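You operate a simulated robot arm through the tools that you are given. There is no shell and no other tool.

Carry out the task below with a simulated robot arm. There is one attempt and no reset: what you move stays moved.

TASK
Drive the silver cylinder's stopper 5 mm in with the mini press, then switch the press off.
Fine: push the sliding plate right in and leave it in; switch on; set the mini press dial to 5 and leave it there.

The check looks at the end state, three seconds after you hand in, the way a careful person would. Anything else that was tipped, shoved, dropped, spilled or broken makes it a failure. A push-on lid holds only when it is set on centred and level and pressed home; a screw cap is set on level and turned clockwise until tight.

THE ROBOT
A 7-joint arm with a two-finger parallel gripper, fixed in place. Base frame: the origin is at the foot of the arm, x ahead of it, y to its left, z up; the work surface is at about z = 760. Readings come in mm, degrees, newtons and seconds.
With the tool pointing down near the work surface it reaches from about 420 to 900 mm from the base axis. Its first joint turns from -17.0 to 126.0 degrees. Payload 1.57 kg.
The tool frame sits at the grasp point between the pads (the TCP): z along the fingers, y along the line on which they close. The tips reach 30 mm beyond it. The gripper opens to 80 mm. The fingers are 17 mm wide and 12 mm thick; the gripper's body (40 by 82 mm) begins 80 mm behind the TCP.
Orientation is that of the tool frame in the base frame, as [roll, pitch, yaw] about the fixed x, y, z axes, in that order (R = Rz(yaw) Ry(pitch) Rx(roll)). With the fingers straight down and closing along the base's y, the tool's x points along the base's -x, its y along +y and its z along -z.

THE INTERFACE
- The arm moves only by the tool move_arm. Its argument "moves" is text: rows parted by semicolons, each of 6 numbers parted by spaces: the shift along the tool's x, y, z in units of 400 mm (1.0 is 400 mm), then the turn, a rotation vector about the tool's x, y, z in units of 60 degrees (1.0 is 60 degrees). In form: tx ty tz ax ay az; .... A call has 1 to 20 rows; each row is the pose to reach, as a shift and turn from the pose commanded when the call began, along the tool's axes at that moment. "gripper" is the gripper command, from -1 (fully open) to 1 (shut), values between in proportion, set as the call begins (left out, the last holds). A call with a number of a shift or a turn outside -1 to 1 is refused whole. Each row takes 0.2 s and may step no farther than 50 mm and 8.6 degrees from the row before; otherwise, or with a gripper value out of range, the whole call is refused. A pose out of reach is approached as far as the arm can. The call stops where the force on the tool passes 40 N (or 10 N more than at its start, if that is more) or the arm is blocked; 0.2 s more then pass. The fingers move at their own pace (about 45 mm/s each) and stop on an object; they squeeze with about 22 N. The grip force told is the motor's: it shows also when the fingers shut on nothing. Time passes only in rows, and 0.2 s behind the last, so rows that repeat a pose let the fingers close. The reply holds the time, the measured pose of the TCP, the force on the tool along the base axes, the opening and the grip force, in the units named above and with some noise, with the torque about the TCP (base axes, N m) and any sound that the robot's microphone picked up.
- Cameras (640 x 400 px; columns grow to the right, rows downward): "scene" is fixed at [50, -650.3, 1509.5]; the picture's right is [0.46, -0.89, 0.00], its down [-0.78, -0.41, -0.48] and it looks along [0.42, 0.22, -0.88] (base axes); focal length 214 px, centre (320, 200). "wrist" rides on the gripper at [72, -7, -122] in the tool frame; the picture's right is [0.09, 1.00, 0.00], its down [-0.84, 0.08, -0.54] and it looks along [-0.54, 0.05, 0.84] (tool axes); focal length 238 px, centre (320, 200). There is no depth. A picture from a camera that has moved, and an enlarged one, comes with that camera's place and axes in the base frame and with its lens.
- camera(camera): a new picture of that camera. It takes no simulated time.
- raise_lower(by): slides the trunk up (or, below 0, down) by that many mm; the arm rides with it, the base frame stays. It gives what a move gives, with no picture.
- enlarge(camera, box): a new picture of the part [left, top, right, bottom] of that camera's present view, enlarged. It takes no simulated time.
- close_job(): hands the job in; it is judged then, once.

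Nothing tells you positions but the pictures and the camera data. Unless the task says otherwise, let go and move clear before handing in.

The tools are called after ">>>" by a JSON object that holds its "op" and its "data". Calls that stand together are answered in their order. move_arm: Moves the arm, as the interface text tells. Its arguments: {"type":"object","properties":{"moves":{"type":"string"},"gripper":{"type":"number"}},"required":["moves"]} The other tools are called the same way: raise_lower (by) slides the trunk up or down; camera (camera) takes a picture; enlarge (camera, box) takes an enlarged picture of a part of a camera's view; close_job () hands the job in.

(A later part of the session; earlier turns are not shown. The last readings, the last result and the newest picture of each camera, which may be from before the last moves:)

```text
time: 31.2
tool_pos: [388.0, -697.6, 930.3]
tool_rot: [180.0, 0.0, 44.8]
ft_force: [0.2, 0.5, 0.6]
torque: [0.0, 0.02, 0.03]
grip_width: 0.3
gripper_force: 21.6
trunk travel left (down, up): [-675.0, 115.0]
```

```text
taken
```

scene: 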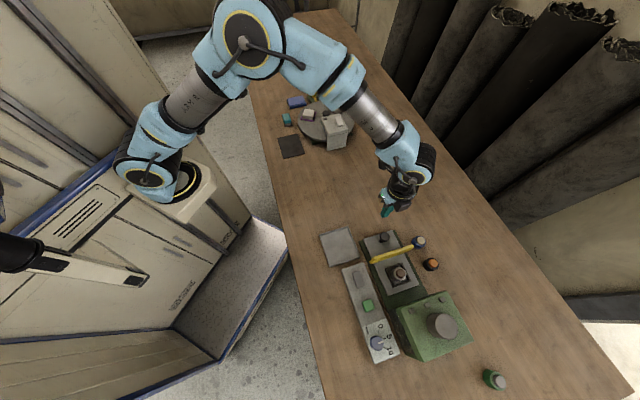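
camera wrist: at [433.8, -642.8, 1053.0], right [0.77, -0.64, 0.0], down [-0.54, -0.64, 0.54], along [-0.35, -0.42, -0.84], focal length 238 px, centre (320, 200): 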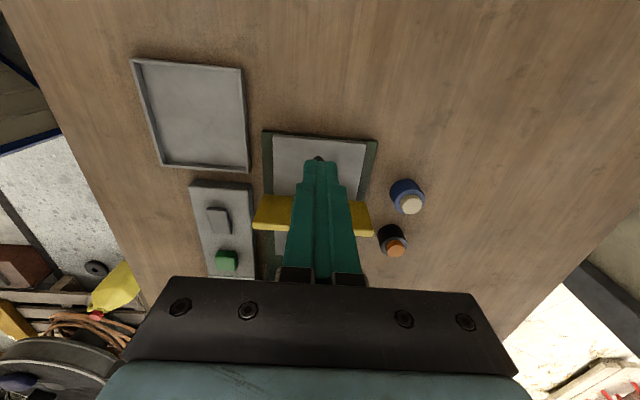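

Before pushing, I need to check whether the yellow wall, which sticks out past the plate's far edge, would sweep into the blue or black vial beside it.

>>> {"op": "enlarge", "data": {"camera": "wrist", "box": [240, 120, 440, 270]}}

>>> {"op": "enlarge", "data": {"camera": "scene", "box": [345, 220, 455, 300]}}

>>> {"op": "enlarge", "data": {"camera": "scene", "box": [340, 280, 480, 380]}}

```text
2.67 times, centred on (340, 195) of wrist
camera zoom: at [433.8, -642.8, 1053.0], right [0.77, -0.64, 0.0], down [-0.54, -0.64, 0.54], along [-0.35, -0.42, -0.84], focal length 636 px, centre (267, 213)
```

zoom: 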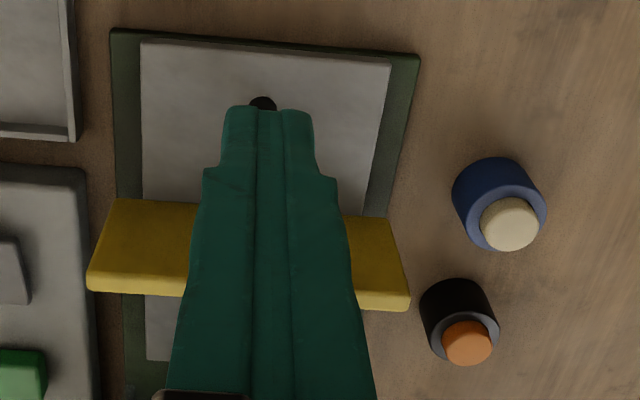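

```text
5.00 times, centred on (400, 260) of scene
camera zoom: at [50.0, -650.3, 1509.5], right [0.46, -0.89, 0.0], down [-0.78, -0.41, -0.48], along [0.42, 0.22, -0.88], focal length 1072 px, centre (-80, -100)
```

zoom: 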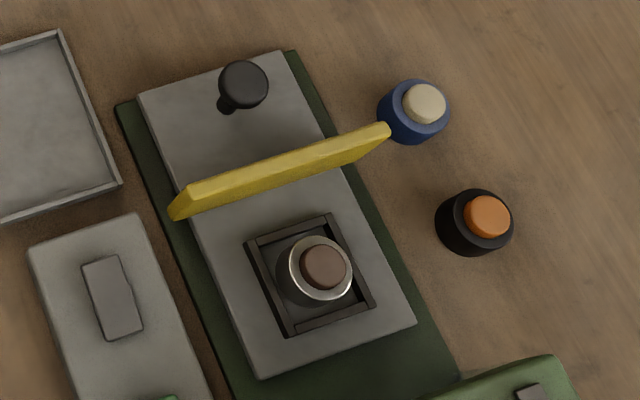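

```text
4.00 times, centred on (410, 330) of scene
camera zoom: at [50.0, -650.3, 1509.5], right [0.46, -0.89, 0.0], down [-0.78, -0.41, -0.48], along [0.42, 0.22, -0.88], focal length 858 px, centre (-40, -320)
```

zoom: 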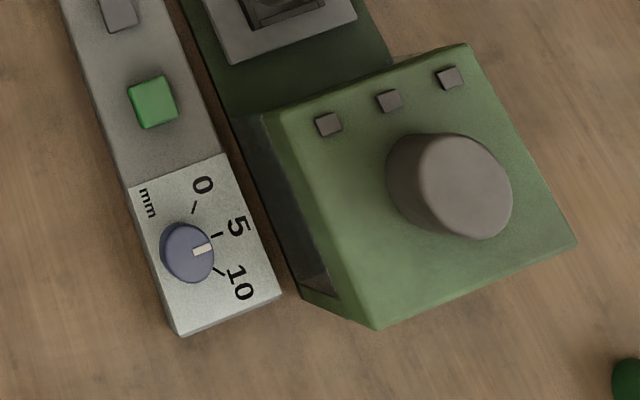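

The dial reads 5 in the scene view as well. The wall spans only the base's width, ending near n = 76 mm against 100 mm or more for the vials, and its spacing matches the ram, so it closes the press mouth after about 150 mm of travel with both vials clear. I'll lower the closed fingers behind the knob.

>>> {"op": "move_arm", "data": {"moves": "0 0 0.1 0 0 0; 0 0 0.2 0 0 0; 0 0 0.2575 0 0 0; 0 0 0.2575 0 0 0"}}

>>> {"op": "camera", "data": {"camera": "wrist"}}

>>> {"op": "enlarge", "data": {"camera": "scene", "box": [345, 200, 455, 280]}}

```text
time: 32.2
tool_pos: [388.1, -698.1, 828.8]
tool_rot: [-180.0, 0.0, 44.9]
ft_force: [-0.1, -0.4, 0.0]
torque: [-0.01, 0.0, 0.02]
grip_width: 0.0
gripper_force: 21.4
trunk travel left (down, up): [-675.0, 115.0]
```

```text
taken
camera wrist: at [434.0, -642.2, 950.7], right [0.77, -0.64, 0.0], down [-0.54, -0.65, 0.54], along [-0.35, -0.42, -0.84], focal length 238 px, centre (320, 200)
```

wrist: 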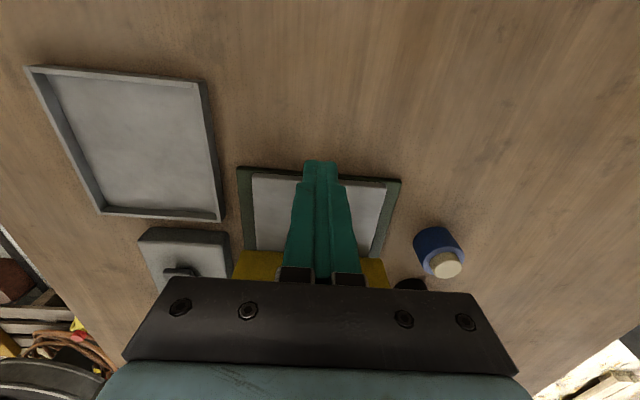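

```text
5.00 times, centred on (400, 240) of scene
camera zoom: at [50.0, -650.3, 1509.5], right [0.46, -0.89, 0.0], down [-0.78, -0.41, -0.48], along [0.42, 0.22, -0.88], focal length 1072 px, centre (-80, 0)
```

zoom: 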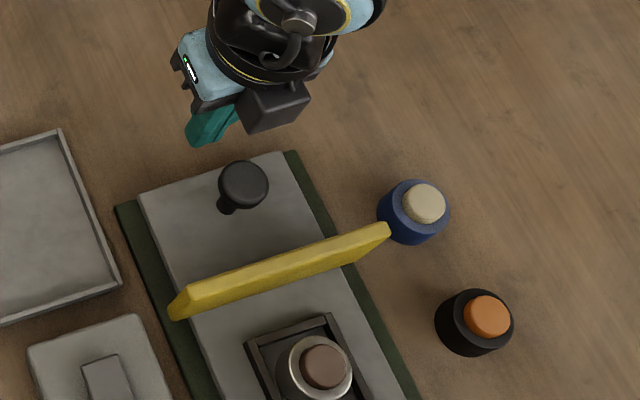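

The fingers are behind the knob and in line with it. I'll push the plate toward the press in small steps and check along the way.

>>> {"op": "move_arm", "data": {"moves": "-0.025 0 0 0 0 0; -0.05 0 0 0 0 0; -0.07 0 0 0 0 0; -0.09 0 0 0 0 0; -0.11 0 0 0 0 0; -0.13 0 0 0 0 0; -0.15 0 0 0 0 0"}}

>>> {"op": "enlarge", "data": {"camera": "scene", "box": [330, 200, 480, 340]}}

```text
time: 33.8
tool_pos: [343.6, -742.3, 826.8]
tool_rot: [-180.0, 0.0, 44.9]
ft_force: [0.5, 0.8, -0.6]
torque: [0.0, 0.0, -0.02]
grip_width: 0.2
gripper_force: 21.2
trunk travel left (down, up): [-675.0, 115.0]
```

```text
2.86 times, centred on (405, 270) of scene
camera zoom: at [50.0, -650.3, 1509.5], right [0.46, -0.89, 0.0], down [-0.78, -0.41, -0.48], along [0.42, 0.22, -0.88], focal length 613 px, centre (77, 0)
```

zoom: 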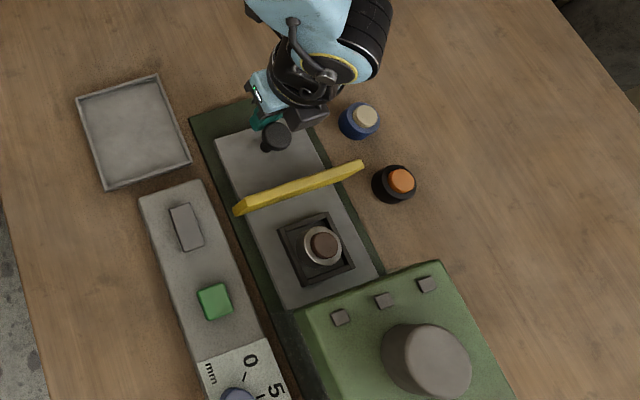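

The plate slides freely and the yellow wall travels with it. I'll keep pushing.

>>> {"op": "move_arm", "data": {"moves": "-0.02 0 0 0 0 0; -0.04 0 0 0 0 0; -0.06 0 0 0 0 0; -0.08 0 0 0 0 0; -0.1 0 0 0 0 0; -0.12 0 0 0 0 0; -0.14 0 0 0 0 0; -0.16 0 0 0 0 0; -0.18 0 0 0 0 0; -0.2 0 0 0 0 0"}}

>>> {"op": "enlarge", "data": {"camera": "scene", "box": [330, 200, 480, 340]}}

```text
time: 36.0
tool_pos: [286.5, -798.3, 827.4]
tool_rot: [-179.9, 0.0, 44.9]
ft_force: [1.0, -0.2, 0.5]
torque: [-0.01, 0.02, 0.0]
grip_width: 0.3
gripper_force: 21.0
trunk travel left (down, up): [-675.0, 115.0]
```

```text
2.86 times, centred on (405, 270) of scene
camera zoom: at [50.0, -650.3, 1509.5], right [0.46, -0.89, 0.0], down [-0.78, -0.41, -0.48], along [0.42, 0.22, -0.88], focal length 613 px, centre (77, 0)
```

zoom: 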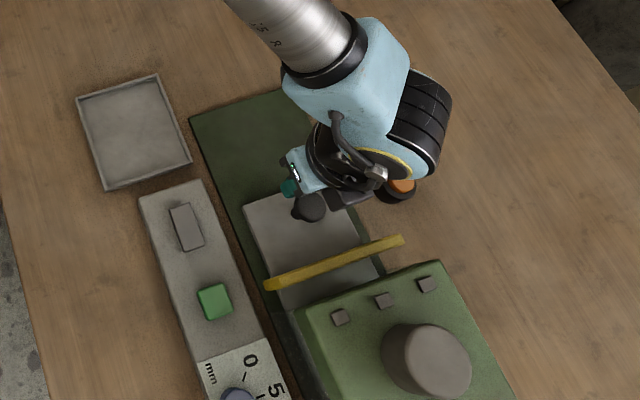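

About 30–35 mm remain until the wall meets the press front. I'll finish in smaller steps until it stops.

>>> {"op": "move_arm", "data": {"moves": "-0.015 0 0 0 0 0; -0.03 0 0 0 0 0; -0.045 0 0 0 0 0; -0.06 0 0 0 0 0; -0.07 0 0 0 0 0; -0.08 0 0 0 0 0; -0.09 0 0 0 0 0; -0.1 0 0 0 0 0; -0.11 0 0 0 0 0; -0.12 0 0 0 0 0"}}

>>> {"op": "enlarge", "data": {"camera": "scene", "box": [330, 200, 480, 340]}}

>>> {"op": "camera", "data": {"camera": "wrist"}}

```text
time: 37.1
tool_pos: [276.7, -810.5, 826.7]
tool_rot: [-179.8, -0.9, 45.1]
ft_force: [6.6, 8.7, 4.3]
torque: [0.03, -0.02, -0.02]
grip_width: 0.0
gripper_force: 21.7
trunk travel left (down, up): [-675.0, 115.0]
stopped in row 5: the force on the tool passed its limit at 45 N (the readings are from after the stop); the commanded pose is now the measured one
```

```text
2.86 times, centred on (405, 270) of scene
camera zoom: at [50.0, -650.3, 1509.5], right [0.46, -0.89, 0.0], down [-0.78, -0.41, -0.48], along [0.42, 0.22, -0.88], focal length 613 px, centre (77, 0)
```

zoom: 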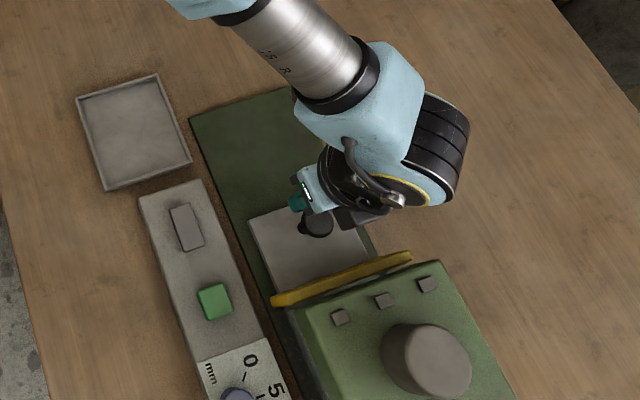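

```text
taken
camera wrist: at [322.2, -757.0, 950.3], right [0.77, -0.64, 0.0], down [-0.54, -0.66, 0.53], along [-0.34, -0.41, -0.85], focal length 238 px, centre (320, 200)
```

wrist: 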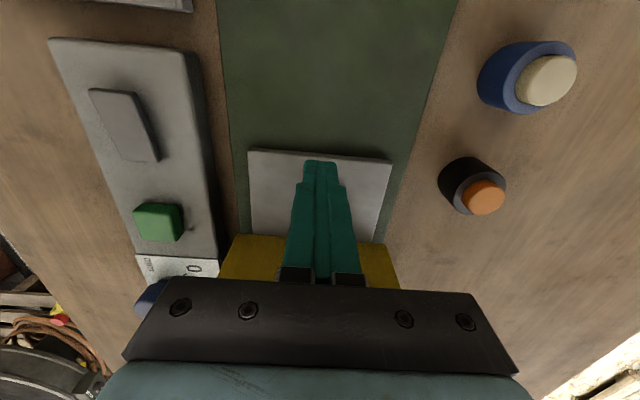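

The push stopped at 45 N with the wall against the press front. I'll give one more gentle push to confirm the end stop, then back off and look for any gap.

>>> {"op": "move_arm", "data": {"moves": "-0.005 0 0 0 0 0; -0.01 0 0 0 0 0; -0.015 0 0 0 0 0; -0.02 0 0 0 0 0; -0.025 0 0 0 0 0"}}

>>> {"op": "enlarge", "data": {"camera": "scene", "box": [370, 250, 450, 310]}}

```text
time: 37.9
tool_pos: [278.5, -810.8, 825.9]
tool_rot: [-179.8, -1.4, 45.4]
ft_force: [6.7, 7.5, 2.4]
torque: [-0.05, -0.03, -0.02]
grip_width: 0.1
gripper_force: 21.3
trunk travel left (down, up): [-675.0, 115.0]
stopped in row 3: the force on the tool passed its limit at 42 N (the readings are from after the stop); the commanded pose is now the measured one
```

```text
6.67 times, centred on (410, 280) of scene
camera zoom: at [50.0, -650.3, 1509.5], right [0.46, -0.89, 0.0], down [-0.78, -0.41, -0.48], along [0.42, 0.22, -0.88], focal length 1430 px, centre (-280, -333)
```

zoom: 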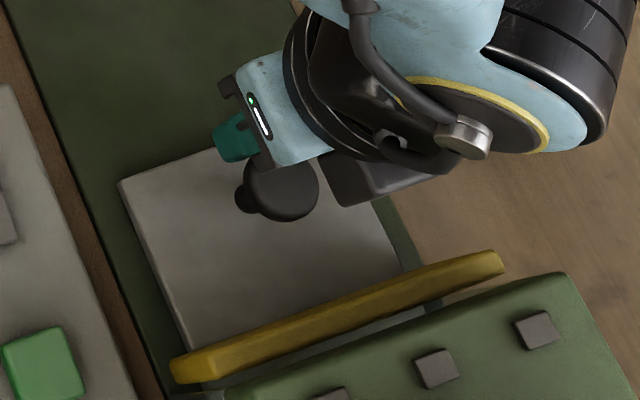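

I see a thin gap between the wall and the press front in this view, so I want to confirm the plate really is at its stop. I'll back off the knob, rise, and go round to the robot side to look into the press.

>>> {"op": "move_arm", "data": {"moves": "0.05 0 0 0 0 0; 0.08 0 -0.08 0 0 0; 0.08 0 -0.18 0 0 0; 0.08 0 -0.26 0 0 0"}}

>>> {"op": "move_arm", "data": {"moves": "-0.0633 -0.0569 0 0 0 -0.1238; -0.1267 -0.1138 0 0 0 -0.2477; -0.19 -0.1708 0 0 0 -0.3715; -0.2533 -0.2277 0 0 0 -0.4953; -0.3167 -0.2846 0 0 0 -0.6192; -0.38 -0.3415 0 0 0 -0.743", "gripper": -1}}

>>> {"op": "camera", "data": {"camera": "wrist"}}

>>> {"op": "enlarge", "data": {"camera": "scene", "box": [330, 230, 480, 350]}}

```text
time: 38.9
tool_pos: [296.0, -792.0, 931.1]
tool_rot: [-179.7, -1.4, 45.3]
ft_force: [-1.0, 1.1, -0.9]
torque: [-0.01, -0.01, 0.02]
grip_width: 0.0
gripper_force: 20.3
trunk travel left (down, up): [-675.0, 115.0]
```

```text
time: 40.3
tool_pos: [94.6, -802.2, 925.0]
tool_rot: [179.4, -1.1, 90.0]
ft_force: [0.0, -0.3, -0.5]
torque: [-0.01, 0.05, 0.04]
grip_width: 80.1
gripper_force: 0.0
trunk travel left (down, up): [-675.0, 115.0]
```

```text
taken
camera wrist: at [86.5, -733.3, 1049.8], right [1.0, 0.09, 0.01], down [0.07, -0.85, 0.53], along [0.06, -0.52, -0.85], focal length 238 px, centre (320, 200)
```

wrist: 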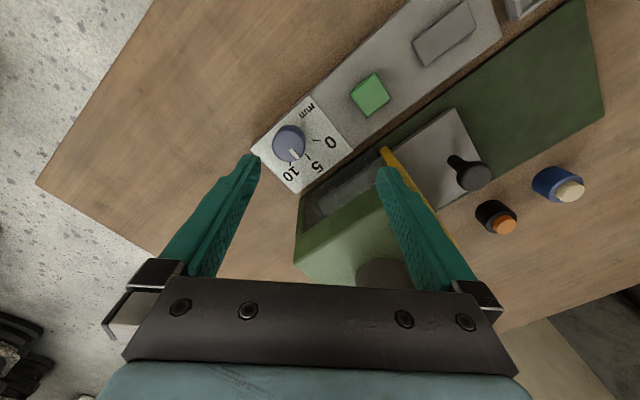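

```text
3.33 times, centred on (405, 290) of scene
camera zoom: at [50.0, -650.3, 1509.5], right [0.46, -0.89, 0.0], down [-0.78, -0.41, -0.48], along [0.42, 0.22, -0.88], focal length 715 px, centre (37, -100)
```

zoom: 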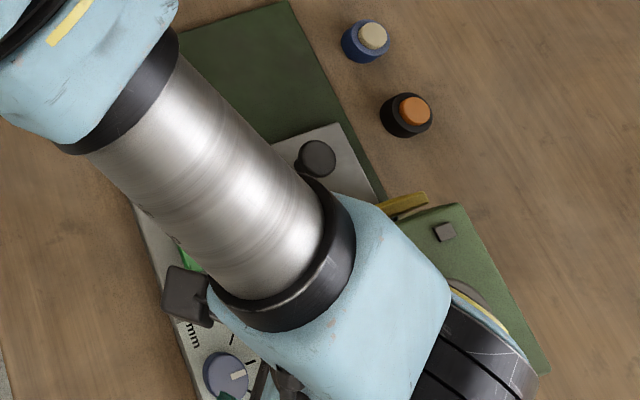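

>>> {"op": "move_arm", "data": {"moves": "0 0 0.0107 -0.0281 -0.0677 -0.1047; 0 0 0.0214 -0.0561 -0.1354 -0.2094; 0 0 0.0321 -0.0842 -0.2031 -0.3141; 0 0 0.0429 -0.1122 -0.2709 -0.4189; 0 0 0.0536 -0.1403 -0.3386 -0.5236; 0 0 0.0643 -0.1683 -0.4063 -0.6283; 0 0 0.075 -0.1964 -0.474 -0.733"}}

>>> {"op": "camera", "data": {"camera": "wrist"}}

>>> {"op": "enlarge", "data": {"camera": "wrist", "box": [240, 80, 440, 280]}}

```text
time: 41.9
tool_pos: [94.4, -803.0, 897.4]
tool_rot: [178.7, 29.7, 134.4]
ft_force: [0.9, -1.2, -0.8]
torque: [-0.02, 0.05, 0.0]
grip_width: 80.3
gripper_force: 0.0
trunk travel left (down, up): [-675.0, 115.0]
```

```text
taken
camera wrist: at [2.3, -721.1, 968.1], right [0.65, 0.76, -0.03], down [0.37, -0.28, 0.89], along [0.67, -0.58, -0.46], focal length 238 px, centre (320, 200)
```

wrist: 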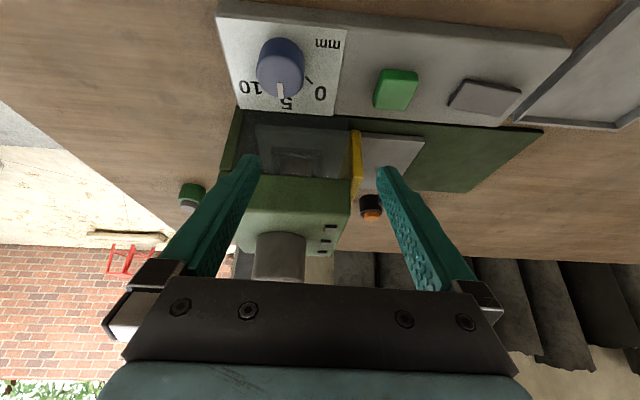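

```text
2.00 times, centred on (340, 180) of wrist
camera zoom: at [2.3, -721.1, 968.1], right [0.65, 0.76, -0.03], down [0.37, -0.28, 0.89], along [0.67, -0.58, -0.46], focal length 477 px, centre (280, 240)
```

zoom: 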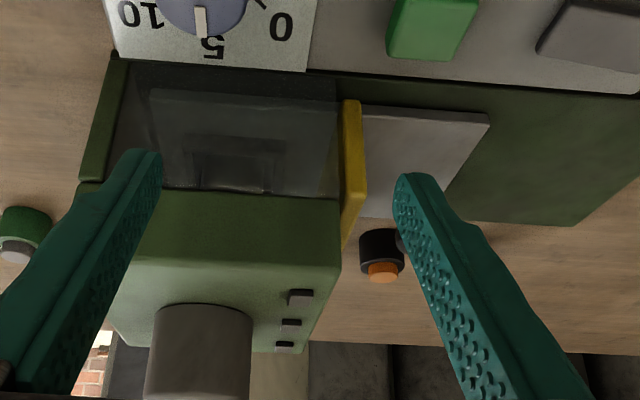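

>>> {"op": "enlarge", "data": {"camera": "wrist", "box": [240, 100, 370, 190]}}

>>> {"op": "enlarge", "data": {"camera": "wrist", "box": [330, 120, 390, 210]}}

```text
4.44 times, centred on (305, 145) of wrist
camera zoom: at [2.3, -721.1, 968.1], right [0.65, 0.76, -0.03], down [0.37, -0.28, 0.89], along [0.67, -0.58, -0.46], focal length 1059 px, centre (387, 444)
```

zoom: 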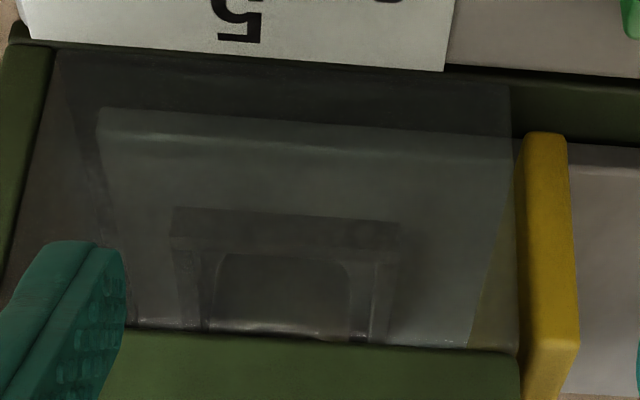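

```text
4.44 times, centred on (360, 165) of wrist
camera zoom: at [2.3, -721.1, 968.1], right [0.65, 0.76, -0.03], down [0.37, -0.28, 0.89], along [0.67, -0.58, -0.46], focal length 1059 px, centre (142, 356)
```

zoom: 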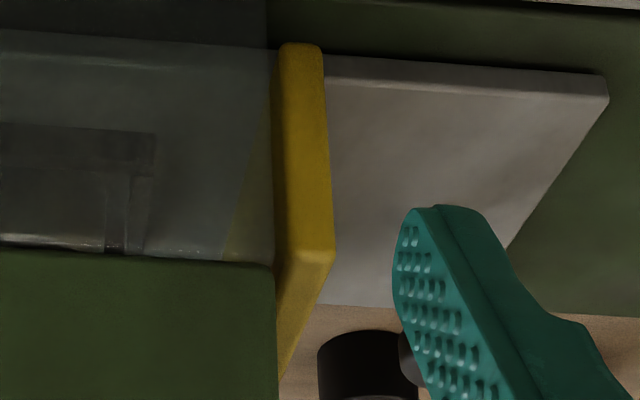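

The wall sits about 2–4 mm off the press front, and through the dim side window I can see the nest inside. I'll enlarge that to see whether the cylinder is under the ram.

>>> {"op": "enlarge", "data": {"camera": "wrist", "box": [265, 130, 335, 180]}}

>>> {"op": "enlarge", "data": {"camera": "wrist", "box": [240, 170, 370, 270]}}

```text
8.00 times, centred on (300, 155) of wrist
camera zoom: at [2.3, -721.1, 968.1], right [0.65, 0.76, -0.03], down [0.37, -0.28, 0.89], along [0.67, -0.58, -0.46], focal length 1907 px, centre (480, 560)
```

zoom: 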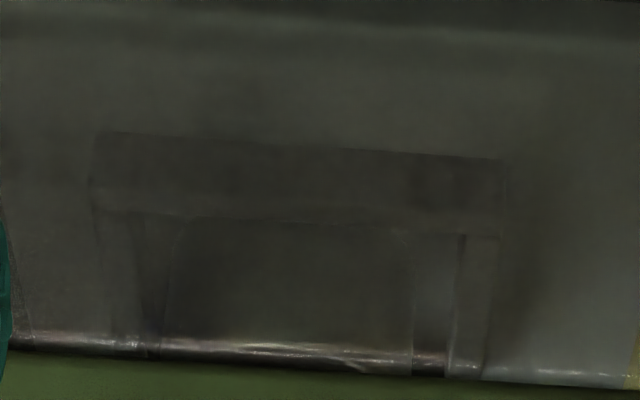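

```text
4.00 times, centred on (305, 220) of wrist
camera zoom: at [2.3, -721.1, 968.1], right [0.65, 0.76, -0.03], down [0.37, -0.28, 0.89], along [0.67, -0.58, -0.46], focal length 953 px, centre (380, 120)
```

zoom: 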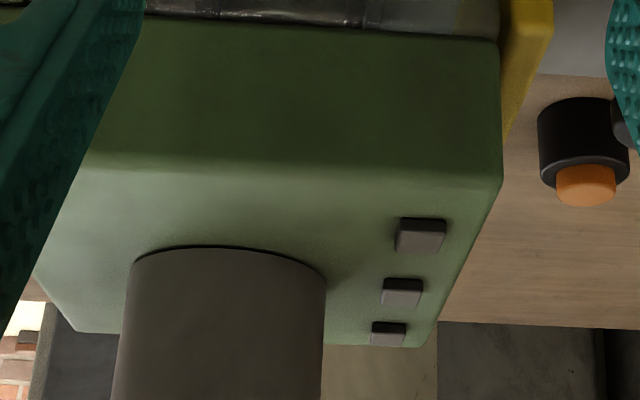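

I'd like a lower view straight through the side window, so I'll dip and tilt the hand more, keeping clear of the dial.

>>> {"op": "move_arm", "data": {"moves": "0.0225 -0.0098 0.0374 0 -0.1 0; 0.045 -0.0197 0.0749 0 -0.2 0; 0.0675 -0.0295 0.1123 0 -0.3 0"}}

>>> {"op": "camera", "data": {"camera": "wrist"}}

>>> {"op": "enlarge", "data": {"camera": "wrist", "box": [240, 110, 400, 230]}}

```text
time: 42.7
tool_pos: [84.5, -808.5, 844.8]
tool_rot: [178.2, 47.7, 133.5]
ft_force: [-0.6, 0.7, -1.2]
torque: [0.04, 0.02, 0.0]
grip_width: 80.1
gripper_force: 0.1
trunk travel left (down, up): [-675.0, 115.0]
```

```text
taken
camera wrist: at [-17.8, -715.0, 875.0], right [0.66, 0.75, -0.05], down [0.15, -0.08, 0.99], along [0.73, -0.66, -0.17], focal length 238 px, centre (320, 200)
```

wrist: 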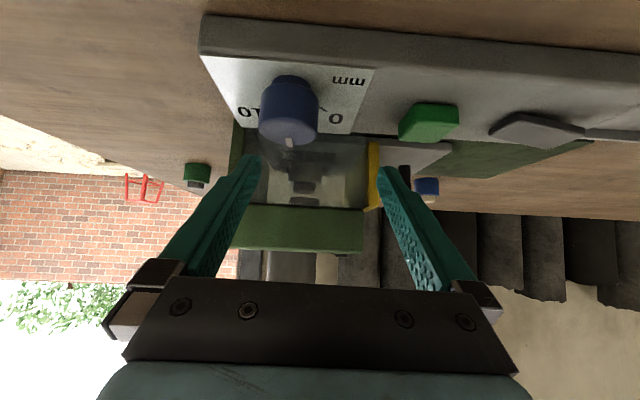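

```text
3.33 times, centred on (320, 170) of wrist
camera zoom: at [-17.8, -715.0, 875.0], right [0.66, 0.75, -0.05], down [0.15, -0.08, 0.99], along [0.73, -0.66, -0.17], focal length 794 px, centre (320, 300)
```

zoom: 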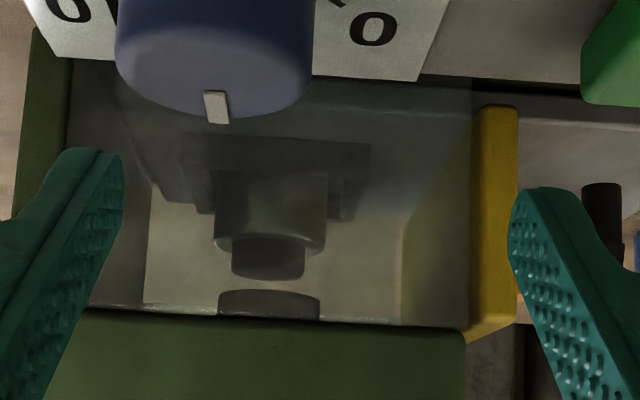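

The low view settles it: through the window the stopper sits directly under the ram, so the plate is fully home. Now I'll look closely at the green and grey buttons.

>>> {"op": "enlarge", "data": {"camera": "wrist", "box": [380, 80, 620, 200]}}

>>> {"op": "enlarge", "data": {"camera": "wrist", "box": [380, 90, 480, 160]}}

```text
2.67 times, centred on (500, 140) of wrist
camera zoom: at [-17.8, -715.0, 875.0], right [0.66, 0.75, -0.05], down [0.15, -0.08, 0.99], along [0.73, -0.66, -0.17], focal length 636 px, centre (-160, 360)
```

zoom: 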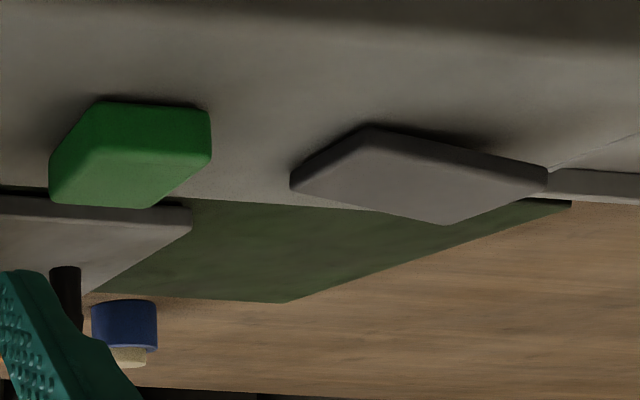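

```text
5.71 times, centred on (430, 125) of wrist
camera zoom: at [-17.8, -715.0, 875.0], right [0.66, 0.75, -0.05], down [0.15, -0.08, 0.99], along [0.73, -0.66, -0.17], focal length 1362 px, centre (-309, 629)
```

zoom: 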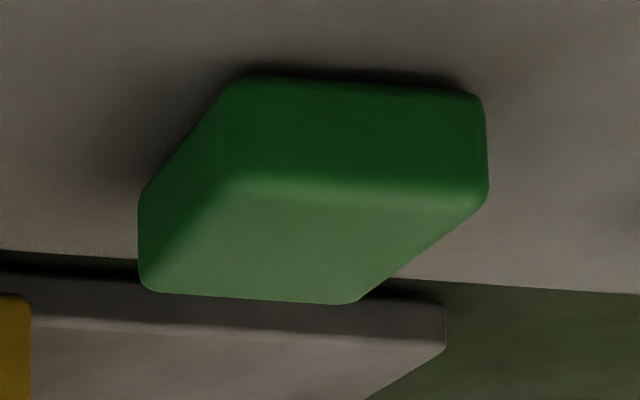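

The green one is a raised push button, about 25 mm square with its top near z = 795, centred near (143.5, -765). The grey one is a flatter pad. I'll straighten the hand, close the fingers and hover over the green button.

>>> {"op": "move_arm", "data": {"moves": "-0.0134 0.0305 -0.0061 0.003 0.1325 -0.0018; -0.0268 0.061 -0.0123 0.006 0.265 -0.0037; -0.0402 0.0915 -0.0184 0.009 0.3975 -0.0055; -0.0535 0.122 -0.0245 0.012 0.53 -0.0073; -0.0669 0.1525 -0.0307 0.015 0.6625 -0.0092; -0.0803 0.183 -0.0368 0.018 0.795 -0.011; -0.0803 0.183 -0.0368 0.018 0.795 -0.011", "gripper": 1}}

>>> {"op": "camera", "data": {"camera": "wrist"}}

>>> {"op": "enlarge", "data": {"camera": "wrist", "box": [240, 90, 400, 230]}}

```text
time: 44.3
tool_pos: [142.2, -766.2, 880.0]
tool_rot: [179.9, -0.1, 135.0]
ft_force: [-0.9, 0.1, 1.1]
torque: [0.01, 0.03, 0.03]
grip_width: 0.3
gripper_force: 21.2
trunk travel left (down, up): [-675.0, 115.0]
```

```text
taken
camera wrist: at [88.9, -719.7, 1003.3], right [0.64, 0.77, 0.0], down [0.65, -0.54, 0.54], along [0.42, -0.34, -0.84], focal length 238 px, centre (320, 200)
```

wrist: 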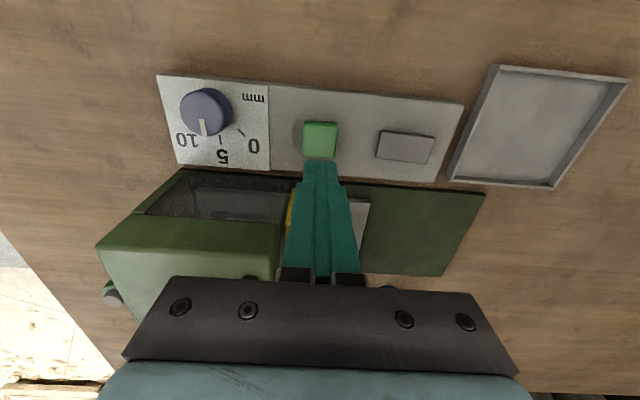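

```text
2.86 times, centred on (320, 160) of wrist
camera zoom: at [88.9, -719.7, 1003.3], right [0.64, 0.77, 0.0], down [0.65, -0.54, 0.54], along [0.42, -0.34, -0.84], focal length 681 px, centre (320, 314)
```

zoom: 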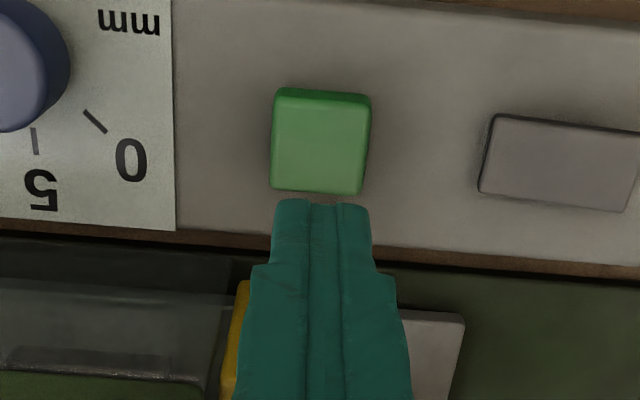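

The button is centred under the fingertips within about 2 mm. I'll correct that and come down to just above it.

>>> {"op": "move_arm", "data": {"moves": "0.0055 -0.001 0.05 0 0 0; 0.0055 -0.001 0.1 0 0 0; 0.0055 -0.001 0.125 0 0 0"}}

>>> {"op": "enlarge", "data": {"camera": "wrist", "box": [240, 90, 400, 230]}}

>>> {"op": "enlarge", "data": {"camera": "scene", "box": [340, 270, 480, 370]}}

```text
time: 45.1
tool_pos: [143.3, -764.5, 830.3]
tool_rot: [179.9, -0.1, 134.9]
ft_force: [-0.2, 0.8, 0.6]
torque: [0.01, 0.01, 0.0]
grip_width: 0.2
gripper_force: 21.2
trunk travel left (down, up): [-675.0, 115.0]
```

```text
2.86 times, centred on (320, 160) of wrist
camera zoom: at [87.2, -718.9, 953.4], right [0.64, 0.77, 0.0], down [0.65, -0.54, 0.54], along [0.42, -0.35, -0.84], focal length 681 px, centre (320, 314)
```

zoom: 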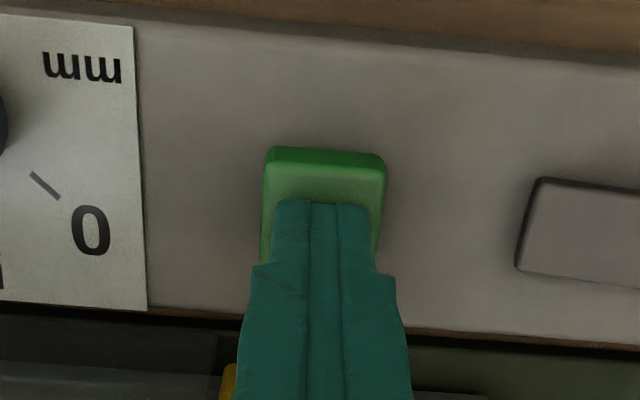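

```text
4.00 times, centred on (410, 320) of scene
camera zoom: at [50.0, -650.3, 1509.5], right [0.46, -0.89, 0.0], down [-0.78, -0.41, -0.48], along [0.42, 0.22, -0.88], focal length 858 px, centre (-40, -280)
```

zoom: 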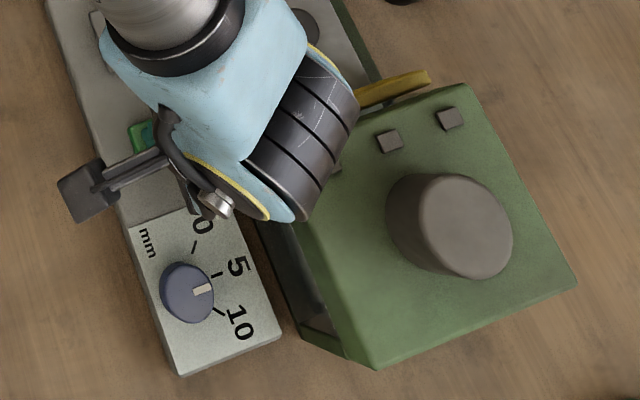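

The fingertips sit just above the green button. I'll press it in small steps and listen.

>>> {"op": "move_arm", "data": {"moves": "0 0 0.005 0 0 0; 0 0 0.01 0 0 0; 0 0 0.0125 0 0 0; 0 0 0.015 0 0 0; 0 0 0.0175 0 0 0; 0 0 0.02 0 0 0; 0 0 0.0225 0 0 0; 0 0 0.025 0 0 0"}}

>>> {"op": "enlarge", "data": {"camera": "scene", "box": [340, 270, 480, 370]}}

```text
time: 46.9
tool_pos: [143.0, -766.2, 821.6]
tool_rot: [-179.9, 0.1, 135.0]
ft_force: [-3.0, 0.8, 18.7]
torque: [0.04, 0.11, 0.09]
grip_width: 0.0
gripper_force: 21.6
trunk travel left (down, up): [-675.0, 115.0]
heard: click
```

```text
4.00 times, centred on (410, 320) of scene
camera zoom: at [50.0, -650.3, 1509.5], right [0.46, -0.89, 0.0], down [-0.78, -0.41, -0.48], along [0.42, 0.22, -0.88], focal length 858 px, centre (-40, -280)
```

zoom: 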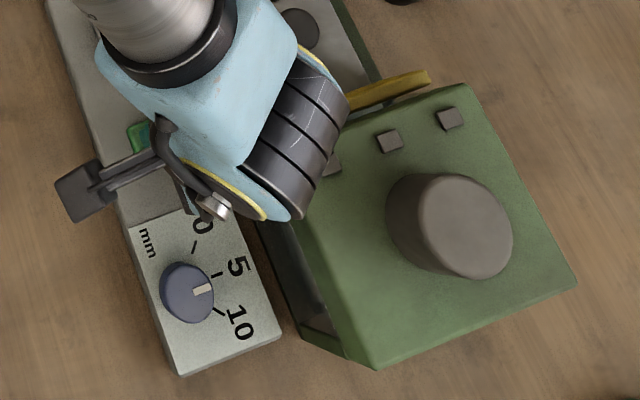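

A click was heard, so the button took. I'll lift off a little and watch and listen for the press.

>>> {"op": "move_arm", "data": {"moves": "0 0 -0.02 0 0 0; 0 0 -0.05 0 0 0; 0 0 -0.05 0 0 0"}}

>>> {"op": "enlarge", "data": {"camera": "wrist", "box": [240, 90, 400, 230]}}

>>> {"op": "enlarge", "data": {"camera": "scene", "box": [340, 270, 480, 370]}}

```text
time: 47.7
tool_pos: [141.3, -765.6, 839.6]
tool_rot: [179.8, -0.1, 135.0]
ft_force: [0.0, 0.3, -0.8]
torque: [0.0, 0.03, -0.02]
grip_width: 0.0
gripper_force: 21.5
trunk travel left (down, up): [-675.0, 115.0]
```

```text
2.86 times, centred on (320, 160) of wrist
camera zoom: at [86.7, -718.7, 962.9], right [0.64, 0.77, 0.0], down [0.65, -0.54, 0.54], along [0.42, -0.34, -0.84], focal length 681 px, centre (320, 314)
```

zoom: 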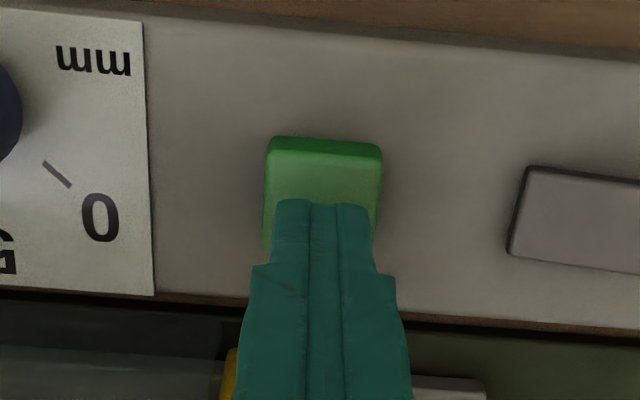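

```text
4.00 times, centred on (410, 320) of scene
camera zoom: at [50.0, -650.3, 1509.5], right [0.46, -0.89, 0.0], down [-0.78, -0.41, -0.48], along [0.42, 0.22, -0.88], focal length 858 px, centre (-40, -280)
```

zoom: 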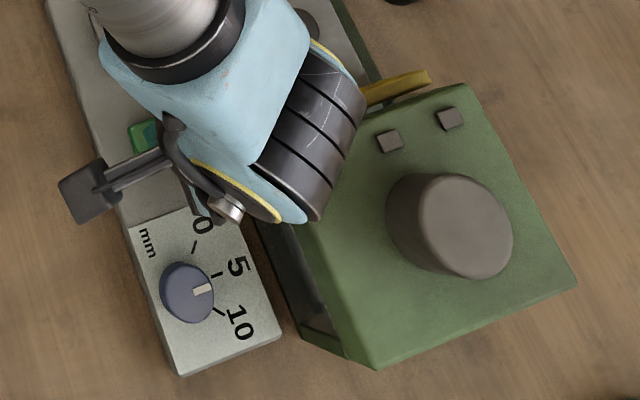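

Nothing is obvious from outside, so I'll return to the window viewpoint to see whether the ram has moved.

>>> {"op": "move_arm", "data": {"moves": "0 0 -0.1 0 0 0; 0.0041 -0.0294 -0.0856 0 -0.1325 0; 0.0082 -0.0588 -0.0712 0 -0.265 0; 0.0123 -0.0882 -0.0567 0 -0.3975 0; 0.0164 -0.1175 -0.0423 0 -0.53 0; 0.0205 -0.1469 -0.0279 0 -0.6625 0; 0.0246 -0.1763 -0.0135 0 -0.795 0", "gripper": -1}}

>>> {"op": "camera", "data": {"camera": "wrist"}}

>>> {"op": "enlarge", "data": {"camera": "wrist", "box": [240, 110, 400, 230]}}

```text
time: 49.3
tool_pos: [83.5, -806.3, 843.6]
tool_rot: [180.0, 47.6, 134.8]
ft_force: [-0.4, 0.3, 1.1]
torque: [-0.01, 0.0, -0.04]
grip_width: 80.1
gripper_force: 0.1
trunk travel left (down, up): [-675.0, 115.0]
```

```text
taken
camera wrist: at [-17.6, -714.2, 874.8], right [0.66, 0.75, -0.07], down [0.17, -0.06, 0.98], along [0.73, -0.66, -0.17], focal length 238 px, centre (320, 200)
```

wrist: 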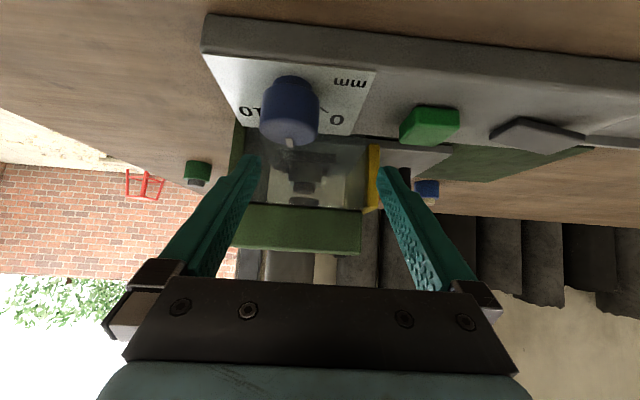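

```text
3.33 times, centred on (320, 170) of wrist
camera zoom: at [-17.6, -714.2, 874.8], right [0.66, 0.75, -0.07], down [0.17, -0.06, 0.98], along [0.73, -0.66, -0.17], focal length 794 px, centre (320, 300)
```

zoom: 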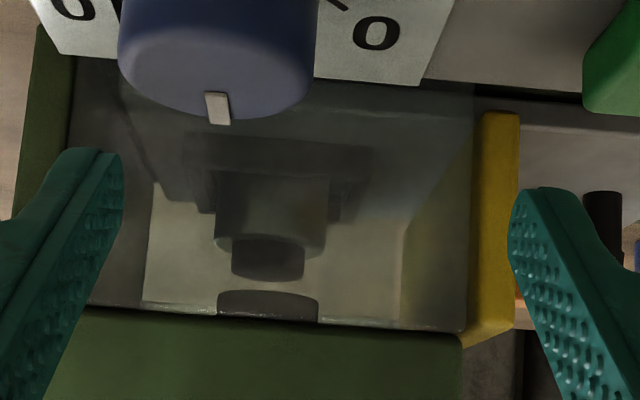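

Ram and stopper look unchanged so far. I'll wait two seconds here and look again.

>>> {"op": "move_arm", "data": {"moves": "0 0 0 0 0 0; 0 0 0 0 0 0; 0 0 0 0 0 0; 0 0 0 0 0 0; 0 0 0 0 0 0; 0 0 0 0 0 0; 0 0 0 0 0 0; 0 0 0 0 0 0; 0 0 0 0 0 0; 0 0 0 0 0 0"}}

>>> {"op": "enlarge", "data": {"camera": "wrist", "box": [240, 110, 400, 230]}}

>>> {"op": "enlarge", "data": {"camera": "wrist", "box": [380, 80, 620, 200]}}

```text
time: 51.5
tool_pos: [84.6, -807.2, 844.8]
tool_rot: [-180.0, 47.6, 135.0]
ft_force: [0.2, -0.2, 1.2]
torque: [-0.03, 0.03, -0.01]
grip_width: 79.9
gripper_force: 0.1
trunk travel left (down, up): [-675.0, 115.0]
```

```text
3.33 times, centred on (320, 170) of wrist
camera zoom: at [-17.8, -714.4, 874.9], right [0.66, 0.75, -0.07], down [0.17, -0.06, 0.98], along [0.73, -0.66, -0.17], focal length 794 px, centre (320, 300)
```

zoom: 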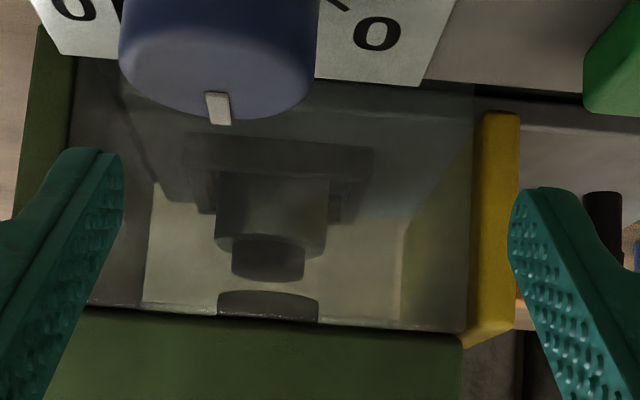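

```text
2.67 times, centred on (500, 140) of wrist
camera zoom: at [-17.8, -714.4, 874.9], right [0.66, 0.75, -0.07], down [0.17, -0.06, 0.98], along [0.73, -0.66, -0.17], focal length 636 px, centre (-160, 360)
```

zoom: 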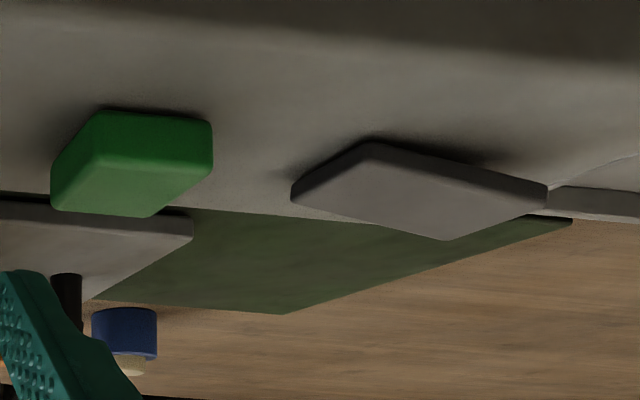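

The green press clicked but nothing moved. The grey pad looks slightly tilted, so it may be the rocker power switch and the green button the start. I'll slide over for a close side view of it.

>>> {"op": "move_arm", "data": {"moves": "0 0.08 0 0 0 0; 0 0.16 0 0 0 0; 0 0.24 0 0 0 0; 0 0.325 0 0 0 0"}}

>>> {"op": "camera", "data": {"camera": "wrist"}}

>>> {"op": "enlarge", "data": {"camera": "wrist", "box": [200, 60, 420, 200]}}

```text
time: 52.5
tool_pos: [175.7, -717.9, 844.8]
tool_rot: [-180.0, 47.6, 134.9]
ft_force: [0.7, 0.2, -0.7]
torque: [0.02, -0.04, 0.03]
grip_width: 79.9
gripper_force: 0.2
trunk travel left (down, up): [-675.0, 115.0]
```

```text
taken
camera wrist: at [73.5, -623.9, 875.4], right [0.66, 0.75, -0.07], down [0.17, -0.06, 0.98], along [0.73, -0.66, -0.17], focal length 238 px, centre (320, 200)
```

wrist: 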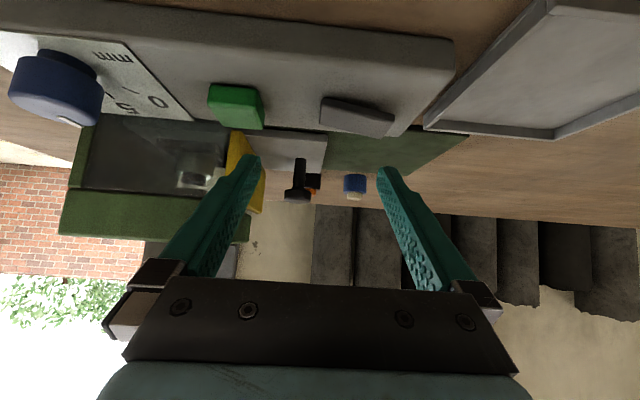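

```text
2.86 times, centred on (310, 130) of wrist
camera zoom: at [73.5, -623.9, 875.4], right [0.66, 0.75, -0.07], down [0.17, -0.06, 0.98], along [0.73, -0.66, -0.17], focal length 681 px, centre (349, 400)
```

zoom: 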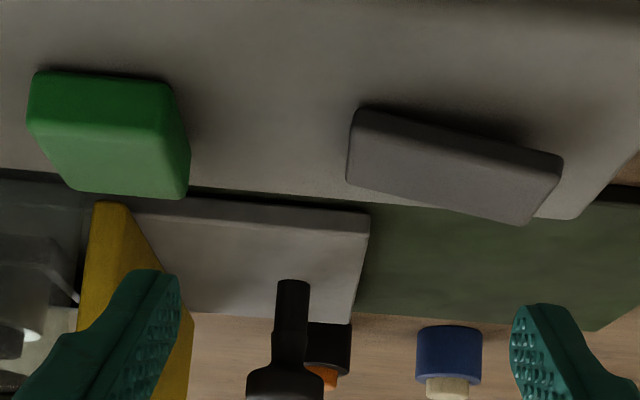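

Clear now: the grey pad is a rocker tilted with its tray-side end raised, so it is the power switch and is presently off; the green button starts the press. I'll straighten up with closed fingers over the raised end.

>>> {"op": "move_arm", "data": {"moves": "-0.0108 0.0199 -0.0037 0 0.1322 0; -0.0215 0.0397 -0.0073 0 0.2643 0; -0.0323 0.0596 -0.011 0 0.3965 0; -0.043 0.0795 -0.0147 0 0.5287 0; -0.0538 0.0993 -0.0183 0 0.6608 0; -0.0645 0.1192 -0.022 0 0.793 0; -0.0645 0.1192 -0.022 0 0.793 0", "gripper": 1}}

>>> {"op": "camera", "data": {"camera": "wrist"}}

>>> {"op": "enlarge", "data": {"camera": "wrist", "box": [240, 90, 400, 230]}}

```text
time: 54.1
tool_pos: [219.7, -690.0, 869.9]
tool_rot: [-180.0, 0.0, 135.0]
ft_force: [-0.5, 0.4, 0.4]
torque: [0.0, 0.0, -0.01]
grip_width: 0.0
gripper_force: 21.4
trunk travel left (down, up): [-675.0, 115.0]
```

```text
taken
camera wrist: at [164.4, -643.7, 993.6], right [0.64, 0.77, 0.0], down [0.65, -0.54, 0.54], along [0.42, -0.35, -0.84], focal length 238 px, centre (320, 200)
```

wrist: 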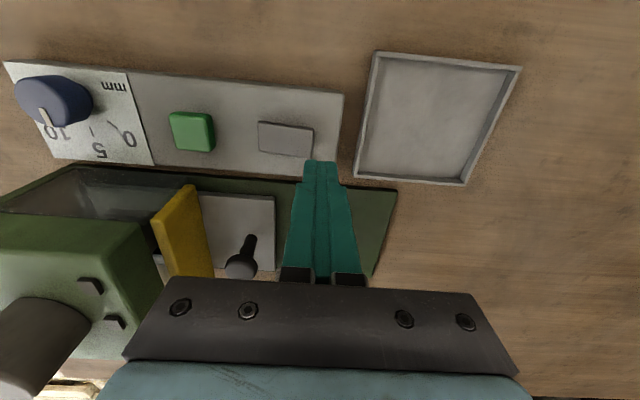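

```text
2.86 times, centred on (320, 160) of wrist
camera zoom: at [164.4, -643.7, 993.6], right [0.64, 0.77, 0.0], down [0.65, -0.54, 0.54], along [0.42, -0.35, -0.84], focal length 681 px, centre (320, 314)
```

zoom: 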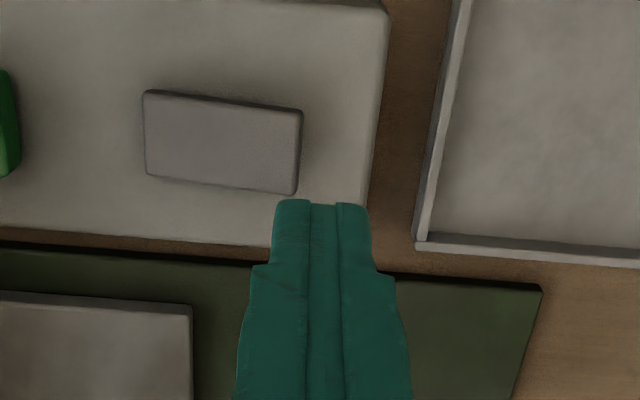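

The fingers are about 7 mm beyond the raised end, so I'll shift back over it and come down to just above.

>>> {"op": "move_arm", "data": {"moves": "0.0043 -0.0175 0.03 0 0 0; 0.0043 -0.0175 0.07 0 0 0; 0.0043 -0.0175 0.105 0 0 0"}}

>>> {"op": "enlarge", "data": {"camera": "wrist", "box": [240, 90, 400, 230]}}

```text
time: 54.9
tool_pos: [214.6, -695.2, 827.5]
tool_rot: [179.9, 0.2, 135.1]
ft_force: [0.2, 0.4, 1.6]
torque: [0.04, 0.0, -0.01]
grip_width: 0.2
gripper_force: 21.2
trunk travel left (down, up): [-675.0, 115.0]
```

```text
2.86 times, centred on (320, 160) of wrist
camera zoom: at [158.1, -647.8, 951.2], right [0.64, 0.77, 0.0], down [0.65, -0.54, 0.54], along [0.42, -0.35, -0.84], focal length 681 px, centre (320, 314)
```

zoom: 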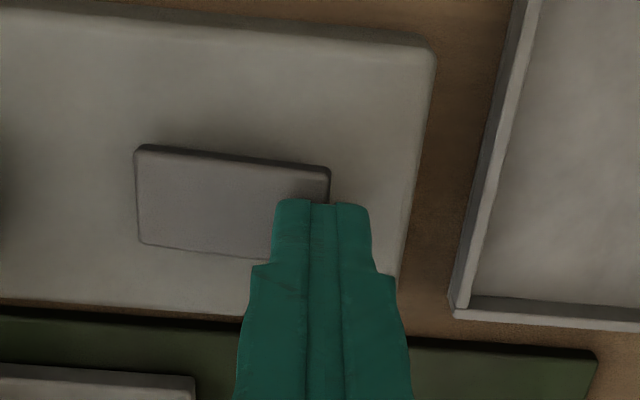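

The fingertips overlap the raised end. I'll press it down in 1 mm steps.

>>> {"op": "move_arm", "data": {"moves": "0 0 0.005 0 0 0; 0 0 0.0075 0 0 0; 0 0 0.01 0 0 0; 0 0 0.0125 0 0 0; 0 0 0.015 0 0 0; 0 0 0.0175 0 0 0; 0 0 0.02 0 0 0; 0 0 0.0225 0 0 0; 0 0 0.025 0 0 0; 0 0 0.0275 0 0 0"}}

>>> {"op": "enlarge", "data": {"camera": "wrist", "box": [240, 90, 400, 230]}}

```text
time: 56.6
tool_pos: [213.7, -693.9, 823.9]
tool_rot: [-179.9, 0.3, 135.1]
ft_force: [0.1, 13.4, 23.5]
torque: [0.27, 0.18, -0.11]
grip_width: 0.2
gripper_force: 21.4
trunk travel left (down, up): [-675.0, 115.0]
stopped in row 8: the force on the tool passed its limit at 42 N (the readings are from after the stop); the commanded pose is now the measured one
```

```text
2.86 times, centred on (320, 160) of wrist
camera zoom: at [157.7, -646.8, 946.3], right [0.64, 0.77, 0.0], down [0.65, -0.53, 0.55], along [0.42, -0.35, -0.84], focal length 681 px, centre (320, 314)
```

zoom: 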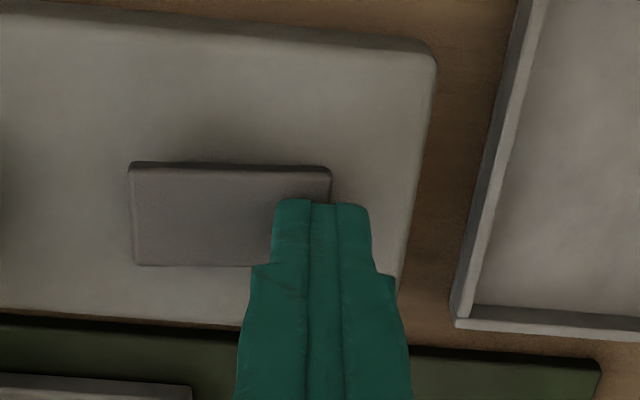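

It stopped at 42 N, and the rocker's slope has changed in the picture. I'll lift and see whether it stays over.

>>> {"op": "move_arm", "data": {"moves": "0 0 -0.02 0 0 0; 0 0 -0.06 0 0 0; 0 0 -0.1 0 0 0; 0 0 -0.1 0 0 0"}}

>>> {"op": "enlarge", "data": {"camera": "wrist", "box": [240, 90, 400, 230]}}

>>> {"op": "camera", "data": {"camera": "wrist"}}

```text
time: 57.6
tool_pos: [213.0, -695.4, 862.0]
tool_rot: [-179.9, 0.2, 135.0]
ft_force: [0.5, 0.5, 0.0]
torque: [0.02, 0.01, 0.0]
grip_width: 0.0
gripper_force: 20.9
trunk travel left (down, up): [-675.0, 115.0]
```

```text
2.86 times, centred on (320, 160) of wrist
camera zoom: at [157.9, -648.0, 984.7], right [0.64, 0.77, 0.0], down [0.65, -0.53, 0.55], along [0.42, -0.35, -0.84], focal length 681 px, centre (320, 314)
```

zoom: 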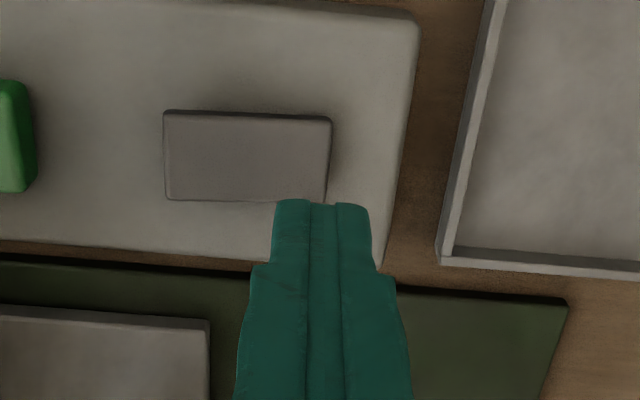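

```text
taken
camera wrist: at [157.9, -648.0, 984.7], right [0.64, 0.77, 0.0], down [0.65, -0.53, 0.55], along [0.42, -0.35, -0.84], focal length 238 px, centre (320, 200)
```

wrist: 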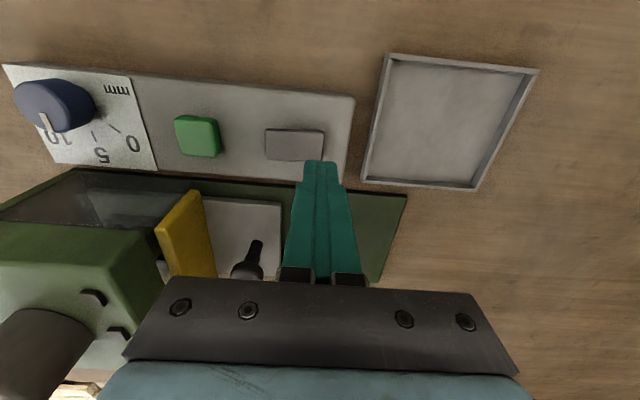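

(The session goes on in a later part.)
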